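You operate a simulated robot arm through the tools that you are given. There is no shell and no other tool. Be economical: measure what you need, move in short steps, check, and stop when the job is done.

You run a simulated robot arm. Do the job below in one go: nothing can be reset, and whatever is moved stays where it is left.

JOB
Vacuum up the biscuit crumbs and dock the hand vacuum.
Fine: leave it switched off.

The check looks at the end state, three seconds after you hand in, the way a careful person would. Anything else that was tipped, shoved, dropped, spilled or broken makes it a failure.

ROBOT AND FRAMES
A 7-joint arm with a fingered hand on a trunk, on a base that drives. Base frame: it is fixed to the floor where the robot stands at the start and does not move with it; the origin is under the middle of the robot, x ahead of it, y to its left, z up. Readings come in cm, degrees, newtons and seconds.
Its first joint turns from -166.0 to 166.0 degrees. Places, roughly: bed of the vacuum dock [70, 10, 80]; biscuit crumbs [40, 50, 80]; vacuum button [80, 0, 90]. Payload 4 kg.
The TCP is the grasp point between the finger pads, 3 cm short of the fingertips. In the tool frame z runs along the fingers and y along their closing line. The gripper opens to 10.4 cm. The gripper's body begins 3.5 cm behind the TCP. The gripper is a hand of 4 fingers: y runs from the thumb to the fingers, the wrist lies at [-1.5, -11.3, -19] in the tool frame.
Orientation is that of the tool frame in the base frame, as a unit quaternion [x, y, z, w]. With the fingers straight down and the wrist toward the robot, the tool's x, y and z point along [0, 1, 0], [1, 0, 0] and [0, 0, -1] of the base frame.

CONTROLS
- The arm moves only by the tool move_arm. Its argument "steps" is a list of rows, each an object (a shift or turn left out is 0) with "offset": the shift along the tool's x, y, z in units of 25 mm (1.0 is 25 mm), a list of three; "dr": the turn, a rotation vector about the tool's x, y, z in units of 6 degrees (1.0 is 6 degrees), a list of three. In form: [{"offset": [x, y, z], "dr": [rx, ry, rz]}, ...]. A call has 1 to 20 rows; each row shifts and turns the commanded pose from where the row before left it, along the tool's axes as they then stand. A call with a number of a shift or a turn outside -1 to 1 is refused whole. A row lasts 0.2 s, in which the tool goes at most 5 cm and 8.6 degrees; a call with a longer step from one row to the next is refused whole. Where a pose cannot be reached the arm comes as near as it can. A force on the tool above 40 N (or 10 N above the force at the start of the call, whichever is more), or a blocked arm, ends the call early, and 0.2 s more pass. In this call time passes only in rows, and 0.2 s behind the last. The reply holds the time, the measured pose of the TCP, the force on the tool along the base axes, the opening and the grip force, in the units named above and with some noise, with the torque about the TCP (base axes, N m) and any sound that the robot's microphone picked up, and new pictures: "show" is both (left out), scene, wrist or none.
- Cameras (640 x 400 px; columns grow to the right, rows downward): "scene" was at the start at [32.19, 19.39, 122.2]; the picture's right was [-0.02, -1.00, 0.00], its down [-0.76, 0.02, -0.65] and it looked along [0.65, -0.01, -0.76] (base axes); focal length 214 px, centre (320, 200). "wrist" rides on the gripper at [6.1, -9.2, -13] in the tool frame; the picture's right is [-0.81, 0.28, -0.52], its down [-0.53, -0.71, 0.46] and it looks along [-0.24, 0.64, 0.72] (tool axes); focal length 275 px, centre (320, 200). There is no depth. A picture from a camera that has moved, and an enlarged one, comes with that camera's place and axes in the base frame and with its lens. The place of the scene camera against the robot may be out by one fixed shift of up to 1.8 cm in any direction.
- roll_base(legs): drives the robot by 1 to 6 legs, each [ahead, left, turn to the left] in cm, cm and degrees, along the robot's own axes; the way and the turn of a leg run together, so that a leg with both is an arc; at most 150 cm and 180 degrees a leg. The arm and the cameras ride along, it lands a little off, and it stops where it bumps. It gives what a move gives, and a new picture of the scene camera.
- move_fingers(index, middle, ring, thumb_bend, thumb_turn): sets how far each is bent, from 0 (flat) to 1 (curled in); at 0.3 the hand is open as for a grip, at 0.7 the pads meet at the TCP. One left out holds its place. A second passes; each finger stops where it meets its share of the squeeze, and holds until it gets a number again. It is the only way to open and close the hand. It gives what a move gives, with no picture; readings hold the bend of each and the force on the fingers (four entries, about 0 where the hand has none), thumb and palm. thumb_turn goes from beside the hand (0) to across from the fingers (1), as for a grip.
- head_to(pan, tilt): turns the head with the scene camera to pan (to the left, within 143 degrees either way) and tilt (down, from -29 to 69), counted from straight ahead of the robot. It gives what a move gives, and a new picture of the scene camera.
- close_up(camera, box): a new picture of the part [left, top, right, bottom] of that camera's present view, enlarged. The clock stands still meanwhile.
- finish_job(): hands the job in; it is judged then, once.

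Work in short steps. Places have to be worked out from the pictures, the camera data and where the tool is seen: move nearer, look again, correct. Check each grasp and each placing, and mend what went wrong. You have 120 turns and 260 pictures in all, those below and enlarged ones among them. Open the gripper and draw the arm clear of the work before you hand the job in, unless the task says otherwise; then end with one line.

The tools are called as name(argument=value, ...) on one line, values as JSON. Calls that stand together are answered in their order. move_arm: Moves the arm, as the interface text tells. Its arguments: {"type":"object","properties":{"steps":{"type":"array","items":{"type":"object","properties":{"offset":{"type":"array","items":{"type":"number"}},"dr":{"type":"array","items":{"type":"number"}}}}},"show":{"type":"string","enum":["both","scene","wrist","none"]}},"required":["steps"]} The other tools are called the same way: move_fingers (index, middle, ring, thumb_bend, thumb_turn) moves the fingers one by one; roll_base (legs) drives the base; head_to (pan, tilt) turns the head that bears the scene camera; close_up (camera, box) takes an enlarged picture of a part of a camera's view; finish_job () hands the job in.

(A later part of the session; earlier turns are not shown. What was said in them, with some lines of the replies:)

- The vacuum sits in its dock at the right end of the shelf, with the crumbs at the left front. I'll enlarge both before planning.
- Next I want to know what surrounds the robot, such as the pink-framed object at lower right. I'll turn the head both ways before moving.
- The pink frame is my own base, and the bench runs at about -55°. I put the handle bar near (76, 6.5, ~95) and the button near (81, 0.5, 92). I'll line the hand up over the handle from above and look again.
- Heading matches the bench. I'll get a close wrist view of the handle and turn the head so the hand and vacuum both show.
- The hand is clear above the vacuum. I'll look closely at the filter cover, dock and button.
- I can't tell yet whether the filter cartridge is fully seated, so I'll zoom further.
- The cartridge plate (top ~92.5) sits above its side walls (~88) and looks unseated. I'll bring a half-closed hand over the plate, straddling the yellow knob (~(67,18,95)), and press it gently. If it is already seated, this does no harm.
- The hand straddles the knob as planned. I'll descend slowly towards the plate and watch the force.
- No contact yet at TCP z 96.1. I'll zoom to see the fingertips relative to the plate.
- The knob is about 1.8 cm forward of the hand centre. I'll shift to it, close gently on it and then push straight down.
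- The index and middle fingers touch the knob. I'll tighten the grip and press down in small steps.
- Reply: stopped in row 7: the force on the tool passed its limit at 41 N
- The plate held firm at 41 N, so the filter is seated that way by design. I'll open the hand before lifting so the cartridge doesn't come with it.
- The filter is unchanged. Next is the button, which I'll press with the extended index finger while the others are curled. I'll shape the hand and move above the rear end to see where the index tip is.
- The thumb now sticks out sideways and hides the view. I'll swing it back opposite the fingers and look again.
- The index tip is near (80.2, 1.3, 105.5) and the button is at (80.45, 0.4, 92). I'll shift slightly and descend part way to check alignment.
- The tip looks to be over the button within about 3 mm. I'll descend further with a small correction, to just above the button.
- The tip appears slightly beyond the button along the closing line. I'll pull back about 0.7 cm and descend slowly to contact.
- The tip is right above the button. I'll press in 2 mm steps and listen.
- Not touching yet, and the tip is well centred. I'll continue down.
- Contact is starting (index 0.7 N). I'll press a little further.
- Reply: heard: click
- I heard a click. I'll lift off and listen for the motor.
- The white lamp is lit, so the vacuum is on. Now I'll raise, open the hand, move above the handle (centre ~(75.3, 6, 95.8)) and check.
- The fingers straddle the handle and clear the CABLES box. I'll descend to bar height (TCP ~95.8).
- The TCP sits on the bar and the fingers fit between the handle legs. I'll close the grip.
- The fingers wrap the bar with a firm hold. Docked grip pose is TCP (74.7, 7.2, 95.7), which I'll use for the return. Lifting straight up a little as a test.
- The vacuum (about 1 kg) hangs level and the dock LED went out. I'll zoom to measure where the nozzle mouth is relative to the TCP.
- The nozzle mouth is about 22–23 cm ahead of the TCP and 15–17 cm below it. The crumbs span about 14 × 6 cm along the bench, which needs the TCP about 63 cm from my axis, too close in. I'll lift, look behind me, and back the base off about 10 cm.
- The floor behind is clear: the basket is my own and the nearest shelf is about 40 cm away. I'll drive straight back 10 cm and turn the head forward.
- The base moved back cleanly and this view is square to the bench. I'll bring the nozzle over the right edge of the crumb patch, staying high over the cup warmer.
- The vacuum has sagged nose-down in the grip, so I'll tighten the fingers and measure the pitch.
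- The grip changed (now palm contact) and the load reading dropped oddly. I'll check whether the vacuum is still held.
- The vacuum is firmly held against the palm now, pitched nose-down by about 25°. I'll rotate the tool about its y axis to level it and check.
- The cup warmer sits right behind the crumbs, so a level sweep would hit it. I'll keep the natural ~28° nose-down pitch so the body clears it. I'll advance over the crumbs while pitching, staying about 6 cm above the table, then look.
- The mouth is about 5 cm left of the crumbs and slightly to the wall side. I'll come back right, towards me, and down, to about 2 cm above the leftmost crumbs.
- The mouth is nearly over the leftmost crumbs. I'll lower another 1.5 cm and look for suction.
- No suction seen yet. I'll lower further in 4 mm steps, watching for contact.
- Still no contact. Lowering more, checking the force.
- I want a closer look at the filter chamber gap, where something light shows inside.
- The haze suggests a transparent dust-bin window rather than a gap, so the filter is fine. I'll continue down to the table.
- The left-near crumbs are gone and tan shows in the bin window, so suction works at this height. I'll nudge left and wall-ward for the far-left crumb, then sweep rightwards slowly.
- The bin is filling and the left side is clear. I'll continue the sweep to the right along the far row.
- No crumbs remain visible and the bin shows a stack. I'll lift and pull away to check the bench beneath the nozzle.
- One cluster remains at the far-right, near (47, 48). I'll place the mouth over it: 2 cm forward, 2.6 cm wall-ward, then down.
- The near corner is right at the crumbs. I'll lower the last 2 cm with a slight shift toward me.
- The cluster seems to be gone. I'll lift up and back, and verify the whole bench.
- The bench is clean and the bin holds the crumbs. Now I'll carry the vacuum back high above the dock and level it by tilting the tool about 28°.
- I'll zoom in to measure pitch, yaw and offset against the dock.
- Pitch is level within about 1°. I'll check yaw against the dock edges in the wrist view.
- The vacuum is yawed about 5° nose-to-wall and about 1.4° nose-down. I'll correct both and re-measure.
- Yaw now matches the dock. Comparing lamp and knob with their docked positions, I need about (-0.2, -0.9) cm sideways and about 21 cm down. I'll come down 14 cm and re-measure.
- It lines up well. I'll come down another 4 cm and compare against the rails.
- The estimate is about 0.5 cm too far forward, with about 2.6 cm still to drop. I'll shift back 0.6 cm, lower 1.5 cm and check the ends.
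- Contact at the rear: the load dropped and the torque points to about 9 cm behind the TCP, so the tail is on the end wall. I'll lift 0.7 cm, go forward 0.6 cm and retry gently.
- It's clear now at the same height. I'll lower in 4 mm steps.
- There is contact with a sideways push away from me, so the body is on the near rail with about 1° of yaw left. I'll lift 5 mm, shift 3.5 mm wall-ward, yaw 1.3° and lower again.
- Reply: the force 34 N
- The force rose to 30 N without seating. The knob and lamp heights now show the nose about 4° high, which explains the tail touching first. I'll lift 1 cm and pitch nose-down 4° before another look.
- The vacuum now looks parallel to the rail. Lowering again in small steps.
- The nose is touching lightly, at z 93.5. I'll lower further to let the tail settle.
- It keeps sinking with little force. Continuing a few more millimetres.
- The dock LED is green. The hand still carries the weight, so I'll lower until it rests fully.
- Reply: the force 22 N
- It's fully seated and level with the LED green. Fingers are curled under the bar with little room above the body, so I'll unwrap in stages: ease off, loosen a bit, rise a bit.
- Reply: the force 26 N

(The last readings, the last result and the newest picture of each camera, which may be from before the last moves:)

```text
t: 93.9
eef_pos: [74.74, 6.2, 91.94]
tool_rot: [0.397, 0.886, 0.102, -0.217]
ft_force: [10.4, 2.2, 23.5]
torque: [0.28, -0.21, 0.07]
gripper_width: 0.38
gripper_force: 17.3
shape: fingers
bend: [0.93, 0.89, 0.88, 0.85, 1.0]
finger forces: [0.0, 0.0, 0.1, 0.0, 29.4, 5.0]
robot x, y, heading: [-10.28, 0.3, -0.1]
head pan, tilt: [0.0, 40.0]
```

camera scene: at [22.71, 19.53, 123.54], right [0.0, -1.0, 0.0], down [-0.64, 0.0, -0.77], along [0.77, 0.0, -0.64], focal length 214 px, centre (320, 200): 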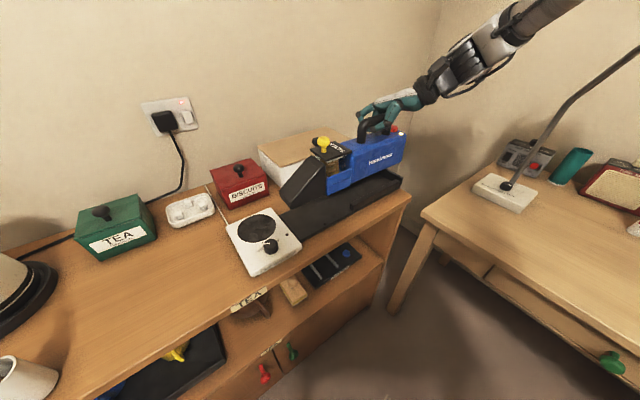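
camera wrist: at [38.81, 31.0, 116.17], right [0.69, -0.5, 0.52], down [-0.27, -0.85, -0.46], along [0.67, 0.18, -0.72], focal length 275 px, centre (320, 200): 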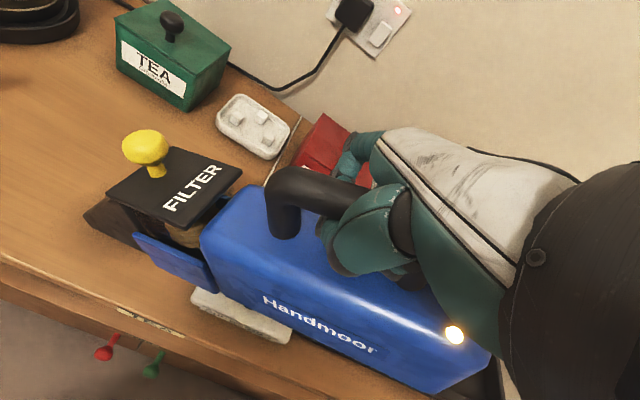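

The thumb is pressing on something below. I'll raise a little to relieve it.

move_arm(steps=[{"offset": [0.05, 0, -0.1]}, {"offset": [0.05, 0, -0.1]}, {}], show="none")

close_up(camera="scene", box=[300, 120, 420, 220])

```text
t: 94.7
eef_pos: [74.57, 6.22, 92.45]
tool_rot: [0.396, 0.886, 0.101, -0.219]
ft_force: [3.6, 1.6, 12.2]
torque: [0.24, -0.06, -0.09]
gripper_width: 0.39
gripper_force: 9.7
shape: fingers
bend: [0.9, 0.88, 0.88, 0.81, 1.0]
finger forces: [0.0, 0.1, 0.0, 0.0, 18.9, 0.1]
robot x, y, heading: [-10.38, 0.17, -0.0]
head pan, tilt: [0.0, 40.0]
```

```text
4.00 times, centred on (360, 170) of scene
camera zoom: at [22.64, 19.53, 123.56], right [0.0, -1.0, 0.0], down [-0.64, 0.0, -0.77], along [0.77, 0.0, -0.64], focal length 858 px, centre (160, 320)
```

zoom: 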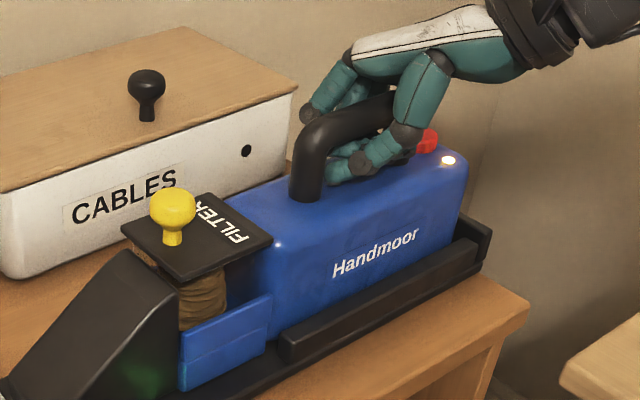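

The thumb rests on the body top and is relaxing as I rise. Continuing up while loosening.

move_arm(steps=[{"offset": [0.05, 0, -0.1]}, {"offset": [0.05, 0, -0.1]}, {}], show="none")

move_fingers(index=0.8, middle=0.8, ring=0.8, thumb_bend=0.76)

move_arm(steps=[{"offset": [0.05, 0, -0.1]}, {"offset": [0.05, 0, -0.1]}, {}], show="none")

close_up(camera="scene", box=[260, 120, 420, 260])

```text
t: 95.5
eef_pos: [74.7, 6.16, 92.85]
tool_rot: [0.396, 0.886, 0.102, -0.219]
ft_force: [0.2, 2.7, -4.9]
torque: [-0.06, 0.07, 0.01]
gripper_width: 0.52
gripper_force: 12.1
shape: fingers
bend: [0.88, 0.88, 0.88, 0.77, 1.0]
finger forces: [23.5, 0.6, 0.1, 0.0, 0.0, 0.0]
robot x, y, heading: [-10.2, -0.26, -0.0]
head pan, tilt: [0.0, 40.0]
```

```text
t: 96.5
eef_pos: [74.78, 6.15, 93.22]
tool_rot: [0.397, 0.886, 0.103, -0.218]
ft_force: [8.7, 3.9, 22.8]
torque: [0.12, 0.19, -0.08]
gripper_width: 0.51
gripper_force: 26.2
shape: fingers
bend: [0.86, 0.8, 0.8, 0.75, 1.0]
finger forces: [2.4, 0.0, 0.0, 0.0, 50.8, 0.1]
robot x, y, heading: [-10.5, -0.36, -0.1]
head pan, tilt: [0.0, 40.0]
```

```text
t: 97.3
eef_pos: [74.72, 6.09, 93.56]
tool_rot: [0.397, 0.886, 0.102, -0.218]
ft_force: [0.4, 4.4, 3.8]
torque: [0.02, 0.18, -0.04]
gripper_width: 0.49
gripper_force: 0.9
shape: fingers
bend: [0.83, 0.8, 0.8, 0.69, 1.0]
finger forces: [2.2, 0.1, 0.0, 0.0, 0.1, 0.0]
robot x, y, heading: [-9.82, 0.08, 0.2]
head pan, tilt: [0.0, 40.0]
```

```text
2.86 times, centred on (340, 190) of scene
camera zoom: at [22.66, 19.55, 123.55], right [0.0, -1.0, 0.0], down [-0.64, 0.0, -0.77], along [0.77, 0.0, -0.64], focal length 613 px, centre (263, 229)
```

zoom: 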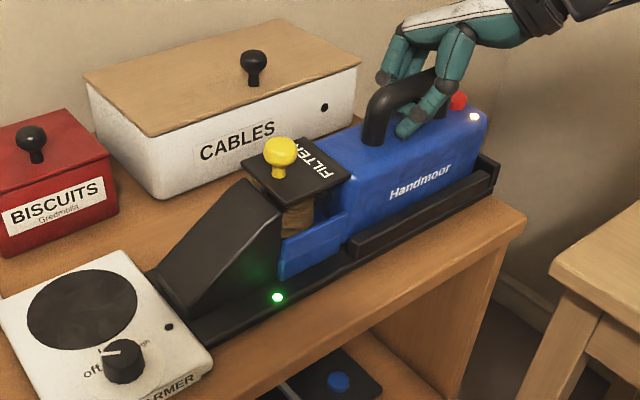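

The vacuum stays docked (LED green), and the thumb has come free outside the bar. I'll open the thumb further, slide the hand wall-ward to unhook the fingers, then rise.

move_fingers(thumb_bend=0.52)

move_arm(steps=[{"offset": [0.03, 0.15, -0.06]}, {"offset": [0.03, 0.2, -0.06]}, {"offset": [0.0, 0.25, 0]}, {"offset": [0.0, 0.25, 0]}, {}], show="none")

close_up(camera="scene", box=[300, 120, 420, 220])

close_up(camera="wrist", box=[200, 150, 510, 400])

```text
t: 98.3
eef_pos: [74.77, 6.21, 93.57]
tool_rot: [0.397, 0.885, 0.102, -0.219]
ft_force: [1.5, 2.9, 8.3]
torque: [-0.05, 0.21, -0.03]
gripper_width: 1.03
gripper_force: 4.8
shape: fingers
bend: [0.8, 0.8, 0.8, 0.55, 0.98]
finger forces: [1.4, 0.1, 0.0, 0.0, 8.5, 0.0]
robot x, y, heading: [-10.11, -0.21, -0.2]
head pan, tilt: [0.0, 40.0]
```

```text
t: 99.5
eef_pos: [76.49, 7.52, 93.88]
tool_rot: [0.397, 0.886, 0.101, -0.219]
ft_force: [-2.8, -2.7, -0.3]
torque: [-0.19, 0.19, 0.05]
gripper_width: 1.57
gripper_force: 8.8
shape: fingers
bend: [0.79, 0.8, 0.8, 0.5, 0.99]
finger forces: [11.5, 0.0, 0.0, 0.0, 5.3, 0.0]
robot x, y, heading: [-10.21, -0.0, -0.1]
head pan, tilt: [0.0, 40.0]
```

```text
4.00 times, centred on (360, 170) of scene
camera zoom: at [22.7, 19.52, 123.54], right [0.0, -1.0, 0.0], down [-0.64, 0.0, -0.77], along [0.77, 0.0, -0.64], focal length 858 px, centre (160, 320)
```

zoom: 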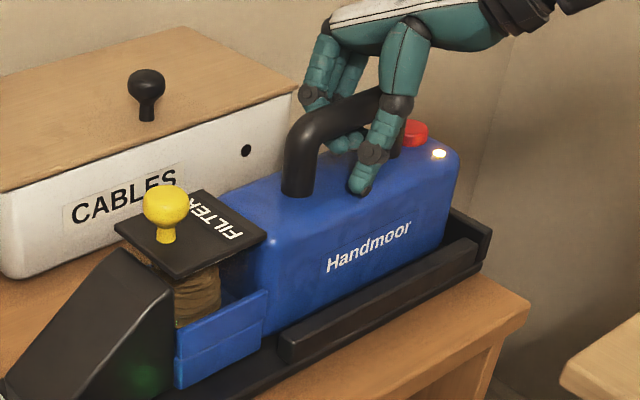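

```text
1.60 times, centred on (355, 275) of wrist
camera zoom: at [69.92, 0.86, 108.28], right [0.84, -0.53, 0.08], down [-0.36, -0.66, -0.66], along [0.4, 0.52, -0.75], focal length 440 px, centre (264, 80)
```

zoom: 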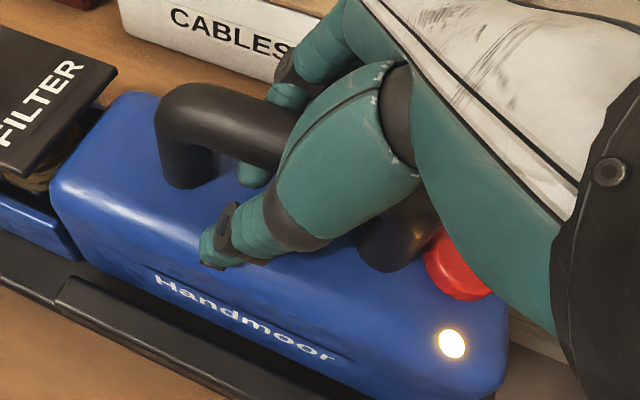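

The index still presses the bar. I'll loosen the fingers more, then rise gently and check.

move_fingers(index=0.68, middle=0.68, ring=0.68, thumb_bend=0.5)

move_arm(steps=[{"offset": [0.05, 0.05, -0.09]}, {"offset": [0.05, 0.05, -0.09]}, {}], show="none")

move_fingers(index=0.55, middle=0.55, ring=0.55, thumb_bend=0.45)

close_up(camera="scene", box=[260, 120, 420, 260])

```text
t: 100.5
eef_pos: [76.48, 7.63, 94.04]
tool_rot: [0.397, 0.886, 0.102, -0.217]
ft_force: [4.9, 3.1, 21.0]
torque: [-0.15, -0.42, 0.05]
gripper_width: 2.87
gripper_force: 10.7
shape: fingers
bend: [0.68, 0.68, 0.72, 0.5, 1.0]
finger forces: [0.1, 3.6, 17.7, 0.0, 0.1, 0.0]
robot x, y, heading: [-10.37, 0.24, 0.2]
head pan, tilt: [0.0, 40.0]
```

```text
t: 101.3
eef_pos: [76.52, 7.76, 94.34]
tool_rot: [0.396, 0.886, 0.102, -0.219]
ft_force: [-1.0, -0.6, 2.5]
torque: [-0.08, -0.02, -0.01]
gripper_width: 2.87
gripper_force: 0.9
shape: fingers
bend: [0.68, 0.68, 0.7, 0.5, 1.0]
finger forces: [0.0, 0.1, 2.4, 0.0, 0.0, 0.0]
robot x, y, heading: [-10.32, 0.06, -0.3]
head pan, tilt: [0.0, 40.0]
```

```text
t: 102.3
eef_pos: [76.54, 7.7, 94.58]
tool_rot: [0.397, 0.886, 0.102, -0.217]
ft_force: [-1.0, -1.4, 14.6]
torque: [-0.1, -0.21, -0.05]
gripper_width: 5.13
gripper_force: 6.8
shape: fingers
bend: [0.55, 0.55, 0.61, 0.45, 0.99]
finger forces: [0.1, 0.1, 13.8, 0.0, 0.0, 0.0]
robot x, y, heading: [-10.6, -0.14, 0.1]
head pan, tilt: [0.0, 40.0]
```

```text
2.86 times, centred on (340, 190) of scene
camera zoom: at [22.63, 19.52, 123.57], right [0.0, -1.0, 0.0], down [-0.64, 0.0, -0.77], along [0.77, 0.0, -0.64], focal length 613 px, centre (263, 229)
```

zoom: 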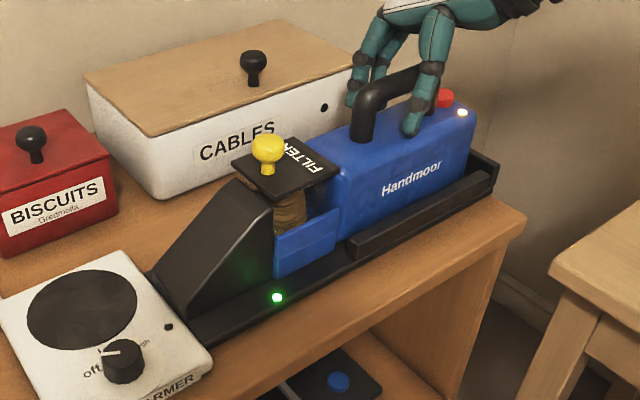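

The hand is free on both sides of the bar. Rising straight up, slowly at first.

move_arm(steps=[{"offset": [0.18, 0, -0.355]}, {"offset": [0.18, 0, -0.355]}, {"offset": [0.27, 0, -0.53]}, {"offset": [0.36, 0, -0.71]}, {"offset": [0.36, 0, -0.71]}, {"offset": [0.36, 0, -0.71]}, {"offset": [0.36, 0, -0.71]}, {"offset": [0.36, 0, -0.71]}, {}], show="wrist")

close_up(camera="scene", box=[260, 120, 420, 260])

```text
t: 104.3
eef_pos: [76.69, 7.83, 107.86]
tool_rot: [0.396, 0.886, 0.102, -0.219]
ft_force: [0.3, -0.7, 0.5]
torque: [0.0, 0.01, 0.0]
gripper_width: 5.15
gripper_force: 0.1
shape: fingers
bend: [0.55, 0.55, 0.55, 0.45, 0.99]
finger forces: [0.1, 0.0, 0.0, 0.0, 0.0, 0.0]
robot x, y, heading: [-10.61, -0.16, -0.2]
head pan, tilt: [0.0, 40.0]
camera wrist: at [70.21, 1.06, 122.37], right [0.84, -0.53, 0.08], down [-0.36, -0.66, -0.66], along [0.4, 0.52, -0.75], focal length 275 px, centre (320, 200)
```

wrist: 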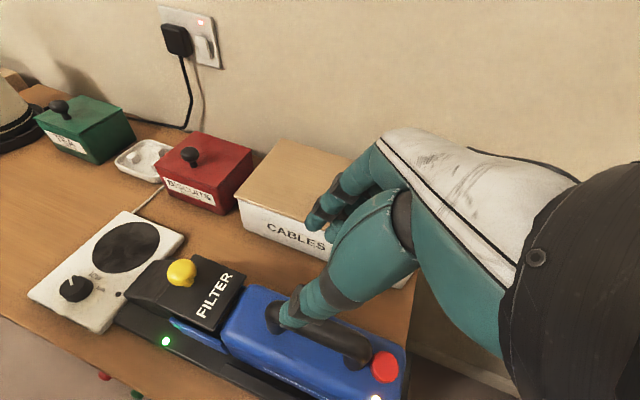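

```text
2.86 times, centred on (340, 190) of scene
camera zoom: at [22.68, 19.53, 123.55], right [0.0, -1.0, 0.0], down [-0.64, 0.0, -0.77], along [0.77, 0.0, -0.64], focal length 613 px, centre (263, 229)
```

zoom: 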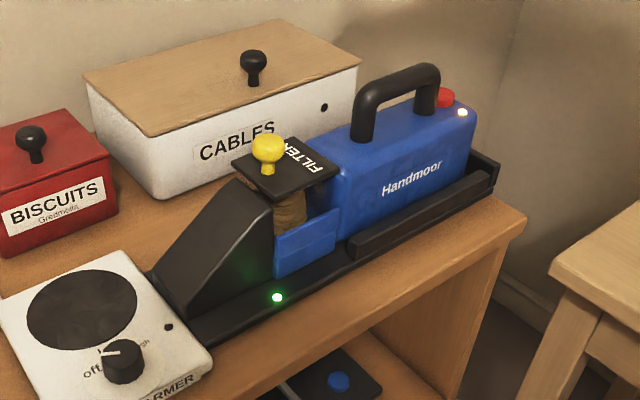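

It's docked with the LED green and the lamp still on. Now to switch off: I'll return the tool to vertical, shape the pointing index, and move above the button (now ~(80.4, 1.0, 92)).

move_arm(steps=[{"offset": [0, -0.3, -0.5]}, {"dr": [0, -0.93, 0]}, {"dr": [0, -0.93, 0]}, {"dr": [0, -0.93, 0]}, {"dr": [0, -0.93, 0]}, {"dr": [0, -0.93, 0]}, {"dr": [0, 0, 1]}, {}], show="none")

move_fingers(index=0.3, middle=1, ring=1, thumb_bend=0.2, thumb_turn=1)

```text
t: 106.1
eef_pos: [76.51, 6.43, 109.07]
tool_rot: [0.458, 0.889, 0.004, 0.001]
ft_force: [0.1, -0.8, 0.7]
torque: [0.02, -0.01, 0.02]
gripper_width: 5.14
gripper_force: 0.1
shape: fingers
bend: [0.55, 0.55, 0.55, 0.45, 0.99]
finger forces: [0.0, 0.0, 0.1, 0.0, 0.1, 0.1]
robot x, y, heading: [-10.42, -0.39, -0.0]
head pan, tilt: [0.0, 40.0]
```

```text
t: 107.1
eef_pos: [76.44, 6.47, 109.03]
tool_rot: [0.458, 0.889, 0.003, 0.003]
ft_force: [-0.1, -0.6, -0.8]
torque: [0.02, -0.01, -0.02]
gripper_width: 11.1
gripper_force: 0.1
shape: fingers
bend: [0.3, 1.0, 1.0, 0.2, 0.97]
finger forces: [0.0, 0.0, 0.0, 0.0, 0.0, 0.1]
robot x, y, heading: [-10.65, 0.05, -0.4]
head pan, tilt: [0.0, 40.0]
```

The hand is vertical again. Moving over the button and part way down.

move_arm(steps=[{"offset": [-0.73, -0.635, 0]}, {"offset": [-0.73, -0.635, 0]}, {"offset": [-0.73, -0.635, 0]}, {"offset": [-0.73, -0.635, 0]}, {"offset": [0, 0, 0.8]}, {"offset": [0, 0, 0.8]}, {"offset": [0, 0, 0.8]}, {"offset": [0, 0, 0.8]}, {"offset": [0, 0, 0.8]}, {}], show="none")

close_up(camera="wrist", box=[220, 140, 420, 300])

```text
t: 109.3
eef_pos: [75.7, -3.05, 98.71]
tool_rot: [0.457, 0.89, 0.003, 0.001]
ft_force: [0.4, 0.1, 0.1]
torque: [0.0, -0.03, 0.01]
gripper_width: 11.1
gripper_force: 0.1
shape: fingers
bend: [0.3, 1.0, 1.0, 0.2, 0.97]
finger forces: [0.0, 0.0, 0.1, 0.1, 0.0, 0.0]
robot x, y, heading: [-10.36, 0.29, -0.0]
head pan, tilt: [0.0, 40.0]
```

```text
2.50 times, centred on (320, 220) of wrist
camera zoom: at [64.55, -3.58, 111.86], right [0.69, -0.5, 0.52], down [-0.27, -0.85, -0.46], along [0.67, 0.18, -0.72], focal length 688 px, centre (320, 150)
```

zoom: 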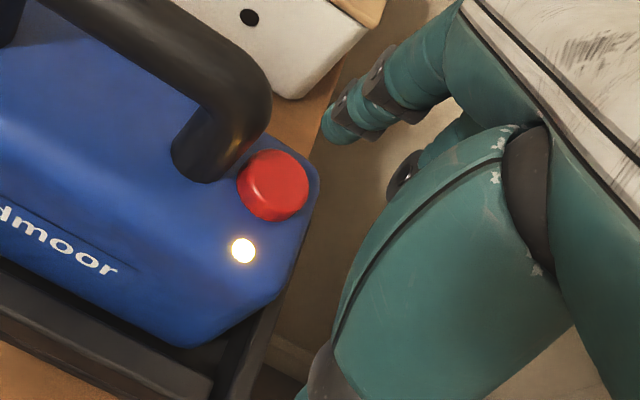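

The button is at about (80.05, 0.7), a shift of (-0.25, +0.6) from before. I'll apply the same shift to the earlier press pose and go down to just above it.

move_arm(steps=[{"offset": [0.08, -0.26, 0]}, {"offset": [0, 0, 0.5]}, {"offset": [0, 0, 0.5]}, {"offset": [0, 0, 0.35]}, {}], show="none")

close_up(camera="wrist", box=[250, 140, 400, 260])

```text
t: 110.5
eef_pos: [74.92, -3.27, 95.34]
tool_rot: [0.457, 0.889, 0.004, 0.002]
ft_force: [0.2, 0.0, 0.1]
torque: [0.01, 0.03, 0.01]
gripper_width: 11.14
gripper_force: 0.0
shape: fingers
bend: [0.3, 1.0, 1.0, 0.2, 0.97]
finger forces: [0.1, 0.1, 0.0, 0.1, 0.0, 0.0]
robot x, y, heading: [-9.99, -0.0, -0.4]
head pan, tilt: [0.0, 40.0]
```

```text
3.33 times, centred on (325, 200) of wrist
camera zoom: at [63.85, -3.72, 108.56], right [0.69, -0.5, 0.52], down [-0.27, -0.85, -0.46], along [0.67, 0.18, -0.72], focal length 918 px, centre (303, 200)
```

zoom: 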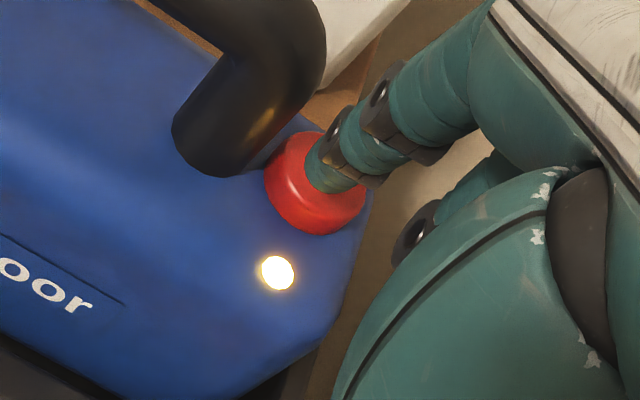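

The tip is over the button, same view as before. I'll press down in 2 mm steps and stop at the click.

move_arm(steps=[{"offset": [0, 0, 0.08]}, {"offset": [0, 0, 0.08]}, {"offset": [0, 0, 0.08]}, {"offset": [0, 0, 0.08]}], show="none")

```text
t: 111.5
eef_pos: [75.03, -3.24, 94.64]
tool_rot: [0.456, 0.89, 0.003, 0.002]
ft_force: [-0.1, 0.9, 0.5]
torque: [0.02, 0.01, 0.01]
gripper_width: 11.12
gripper_force: 0.2
shape: fingers
bend: [0.3, 1.0, 1.0, 0.2, 0.97]
finger forces: [0.0, 0.0, 0.1, 0.0, 0.0, 0.0]
robot x, y, heading: [-10.26, 0.44, -0.1]
head pan, tilt: [0.0, 40.0]
```

No contact yet, so I'll keep going in small steps.

move_arm(steps=[{"offset": [0, 0, 0.08]}, {"offset": [0, 0, 0.08]}], show="none")

```text
t: 112.1
eef_pos: [75.06, -3.23, 94.37]
tool_rot: [0.456, 0.89, 0.002, 0.002]
ft_force: [-1.2, 0.5, 0.7]
torque: [0.04, 0.0, -0.01]
gripper_width: 11.09
gripper_force: 0.7
shape: fingers
bend: [0.3, 1.0, 1.0, 0.2, 0.97]
finger forces: [0.3, 0.1, 0.1, 0.1, 0.1, 0.1]
robot x, y, heading: [-10.13, 0.38, 0.0]
head pan, tilt: [0.0, 40.0]
```

Light contact is starting. Two more small steps.

move_arm(steps=[{"offset": [0, 0, 0.08]}, {"offset": [0, 0, 0.08]}], show="none")

```text
t: 112.7
eef_pos: [75.05, -3.21, 93.82]
tool_rot: [0.457, 0.89, 0.004, 0.002]
ft_force: [-0.2, -0.6, 1.5]
torque: [0.07, -0.07, 0.0]
gripper_width: 11.12
gripper_force: 1.7
shape: fingers
bend: [0.3, 1.0, 1.0, 0.2, 0.97]
finger forces: [2.0, 0.0, 0.0, 0.0, 0.1, 0.0]
robot x, y, heading: [-10.18, -0.2, -0.3]
head pan, tilt: [0.0, 40.0]
heard: click
```

Click heard. I'll lift off and check the lamp.

move_arm(steps=[{"offset": [0, 0, -0.3]}, {"offset": [0, 0, -0.6]}, {"offset": [0, 0, -1]}, {"offset": [0, 0, -1]}, {"offset": [0, 0, -1]}, {"offset": [0, 0, -1]}, {"offset": [0, -0.5, -1]}, {}], show="wrist")

close_up(camera="scene", box=[250, 100, 430, 260])

```text
t: 114.5
eef_pos: [73.71, -4.09, 108.63]
tool_rot: [0.457, 0.89, 0.002, 0.002]
ft_force: [-0.2, 0.0, -0.2]
torque: [0.01, 0.0, 0.04]
gripper_width: 11.12
gripper_force: 0.0
shape: fingers
bend: [0.3, 1.0, 1.0, 0.2, 0.97]
finger forces: [0.0, 0.0, 0.0, 0.0, 0.0, 0.1]
robot x, y, heading: [-10.14, 0.41, 0.2]
head pan, tilt: [0.0, 40.0]
camera wrist: at [62.64, -4.51, 121.71], right [0.69, -0.5, 0.52], down [-0.27, -0.85, -0.46], along [0.67, 0.18, -0.72], focal length 275 px, centre (320, 200)
```

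wrist: 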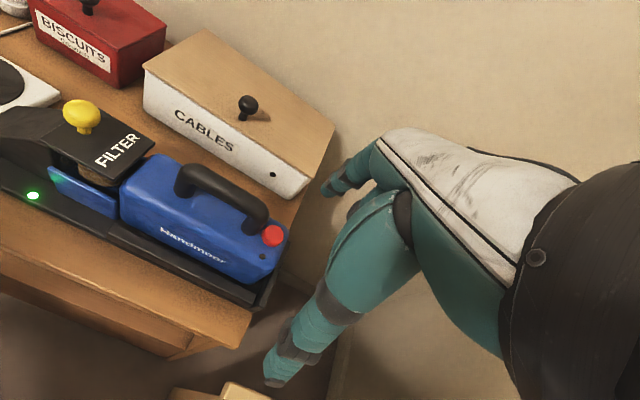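

```text
2.50 times, centred on (340, 180) of scene
camera zoom: at [22.68, 19.53, 123.55], right [0.0, -1.0, 0.0], down [-0.64, 0.0, -0.77], along [0.77, 0.0, -0.64], focal length 536 px, centre (270, 250)
```

zoom: 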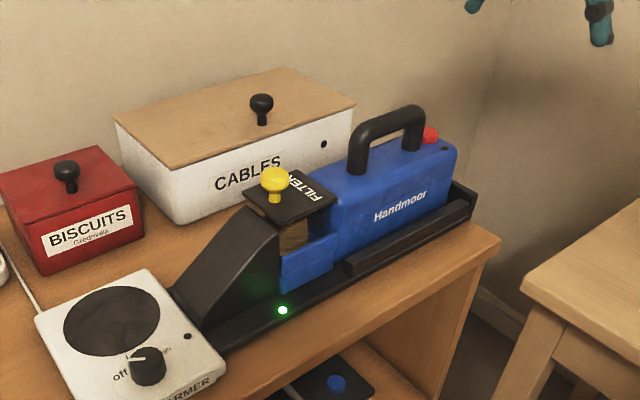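

The lamp is off and the dock LED green. I'll open the hand, draw it up clear, and take a last look over the whole bench.

move_fingers(index=0.3, middle=0.3, ring=0.3, thumb_bend=0.3)

move_arm(steps=[{"offset": [0, -0.3, -1]}, {"offset": [0, -0.3, -1]}, {"offset": [0, -0.3, -1]}, {"offset": [0, -0.3, -1]}, {"offset": [0, 0, -1]}, {}], show="none")

head_to(pan=30, tilt=50)

close_up(camera="scene", box=[130, 110, 350, 250])

```text
t: 115.5
eef_pos: [73.72, -4.05, 108.55]
tool_rot: [0.457, 0.889, 0.003, 0.001]
ft_force: [0.6, -0.8, 0.4]
torque: [0.0, -0.03, 0.01]
gripper_width: 10.35
gripper_force: 0.1
shape: fingers
bend: [0.3, 0.3, 0.3, 0.3, 0.97]
finger forces: [0.0, 0.1, 0.1, 0.1, 0.0, 0.0]
robot x, y, heading: [-10.16, 0.28, -0.1]
head pan, tilt: [0.0, 40.0]
```

```text
t: 116.9
eef_pos: [71.39, -5.73, 121.13]
tool_rot: [0.457, 0.89, 0.004, 0.003]
ft_force: [0.1, -1.0, -0.7]
torque: [0.02, -0.02, -0.01]
gripper_width: 10.36
gripper_force: 0.1
shape: fingers
bend: [0.3, 0.3, 0.3, 0.3, 0.97]
finger forces: [0.1, 0.0, 0.1, 0.0, 0.0, 0.0]
robot x, y, heading: [-10.31, 0.54, -0.0]
head pan, tilt: [0.0, 40.0]
```

```text
t: 117.9
eef_pos: [71.31, -5.74, 121.04]
tool_rot: [0.457, 0.889, 0.003, 0.002]
ft_force: [0.4, -0.2, -1.2]
torque: [0.02, 0.0, -0.02]
gripper_width: 10.36
gripper_force: 0.0
shape: fingers
bend: [0.3, 0.3, 0.3, 0.3, 0.97]
finger forces: [0.0, 0.0, 0.0, 0.0, 0.0, 0.0]
robot x, y, heading: [-10.64, -0.3, 0.0]
head pan, tilt: [30.0, 50.0]
camera scene: at [20.85, 23.38, 122.13], right [0.5, -0.87, 0.0], down [-0.66, -0.38, -0.64], along [0.56, 0.32, -0.77], focal length 214 px, centre (320, 200)
```

scene: 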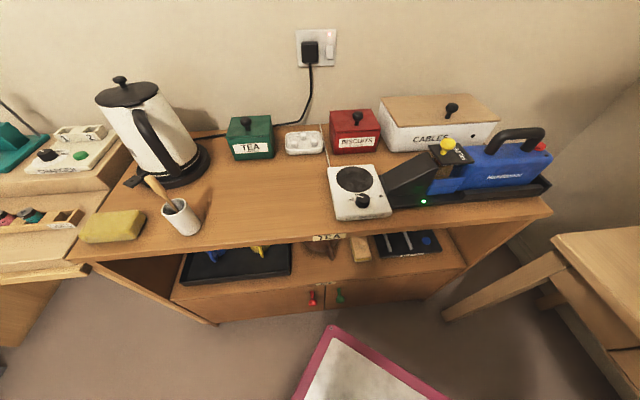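

```text
2.86 times, centred on (240, 180) of scene
camera zoom: at [20.85, 23.38, 122.13], right [0.5, -0.87, 0.0], down [-0.66, -0.38, -0.64], along [0.56, 0.32, -0.77], focal length 613 px, centre (549, 257)
```

zoom: 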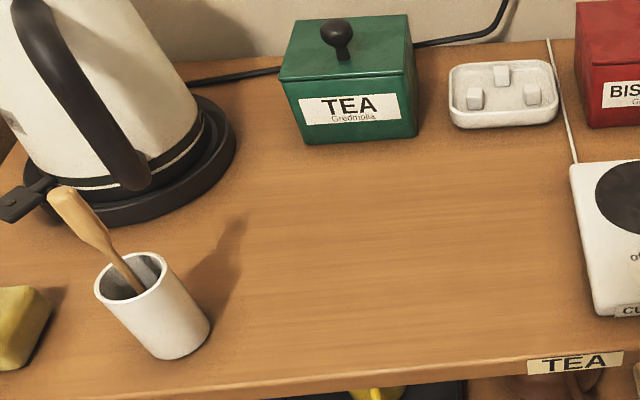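

The bench is clean, everything else is in its place, and the vacuum is docked, charging and off. Handing in.

finish_job()

```text
The job is handed in.
```

The biscuit crumbs are vacuumed up, and the hand vacuum is back in its dock, switched off, with the dock light green.
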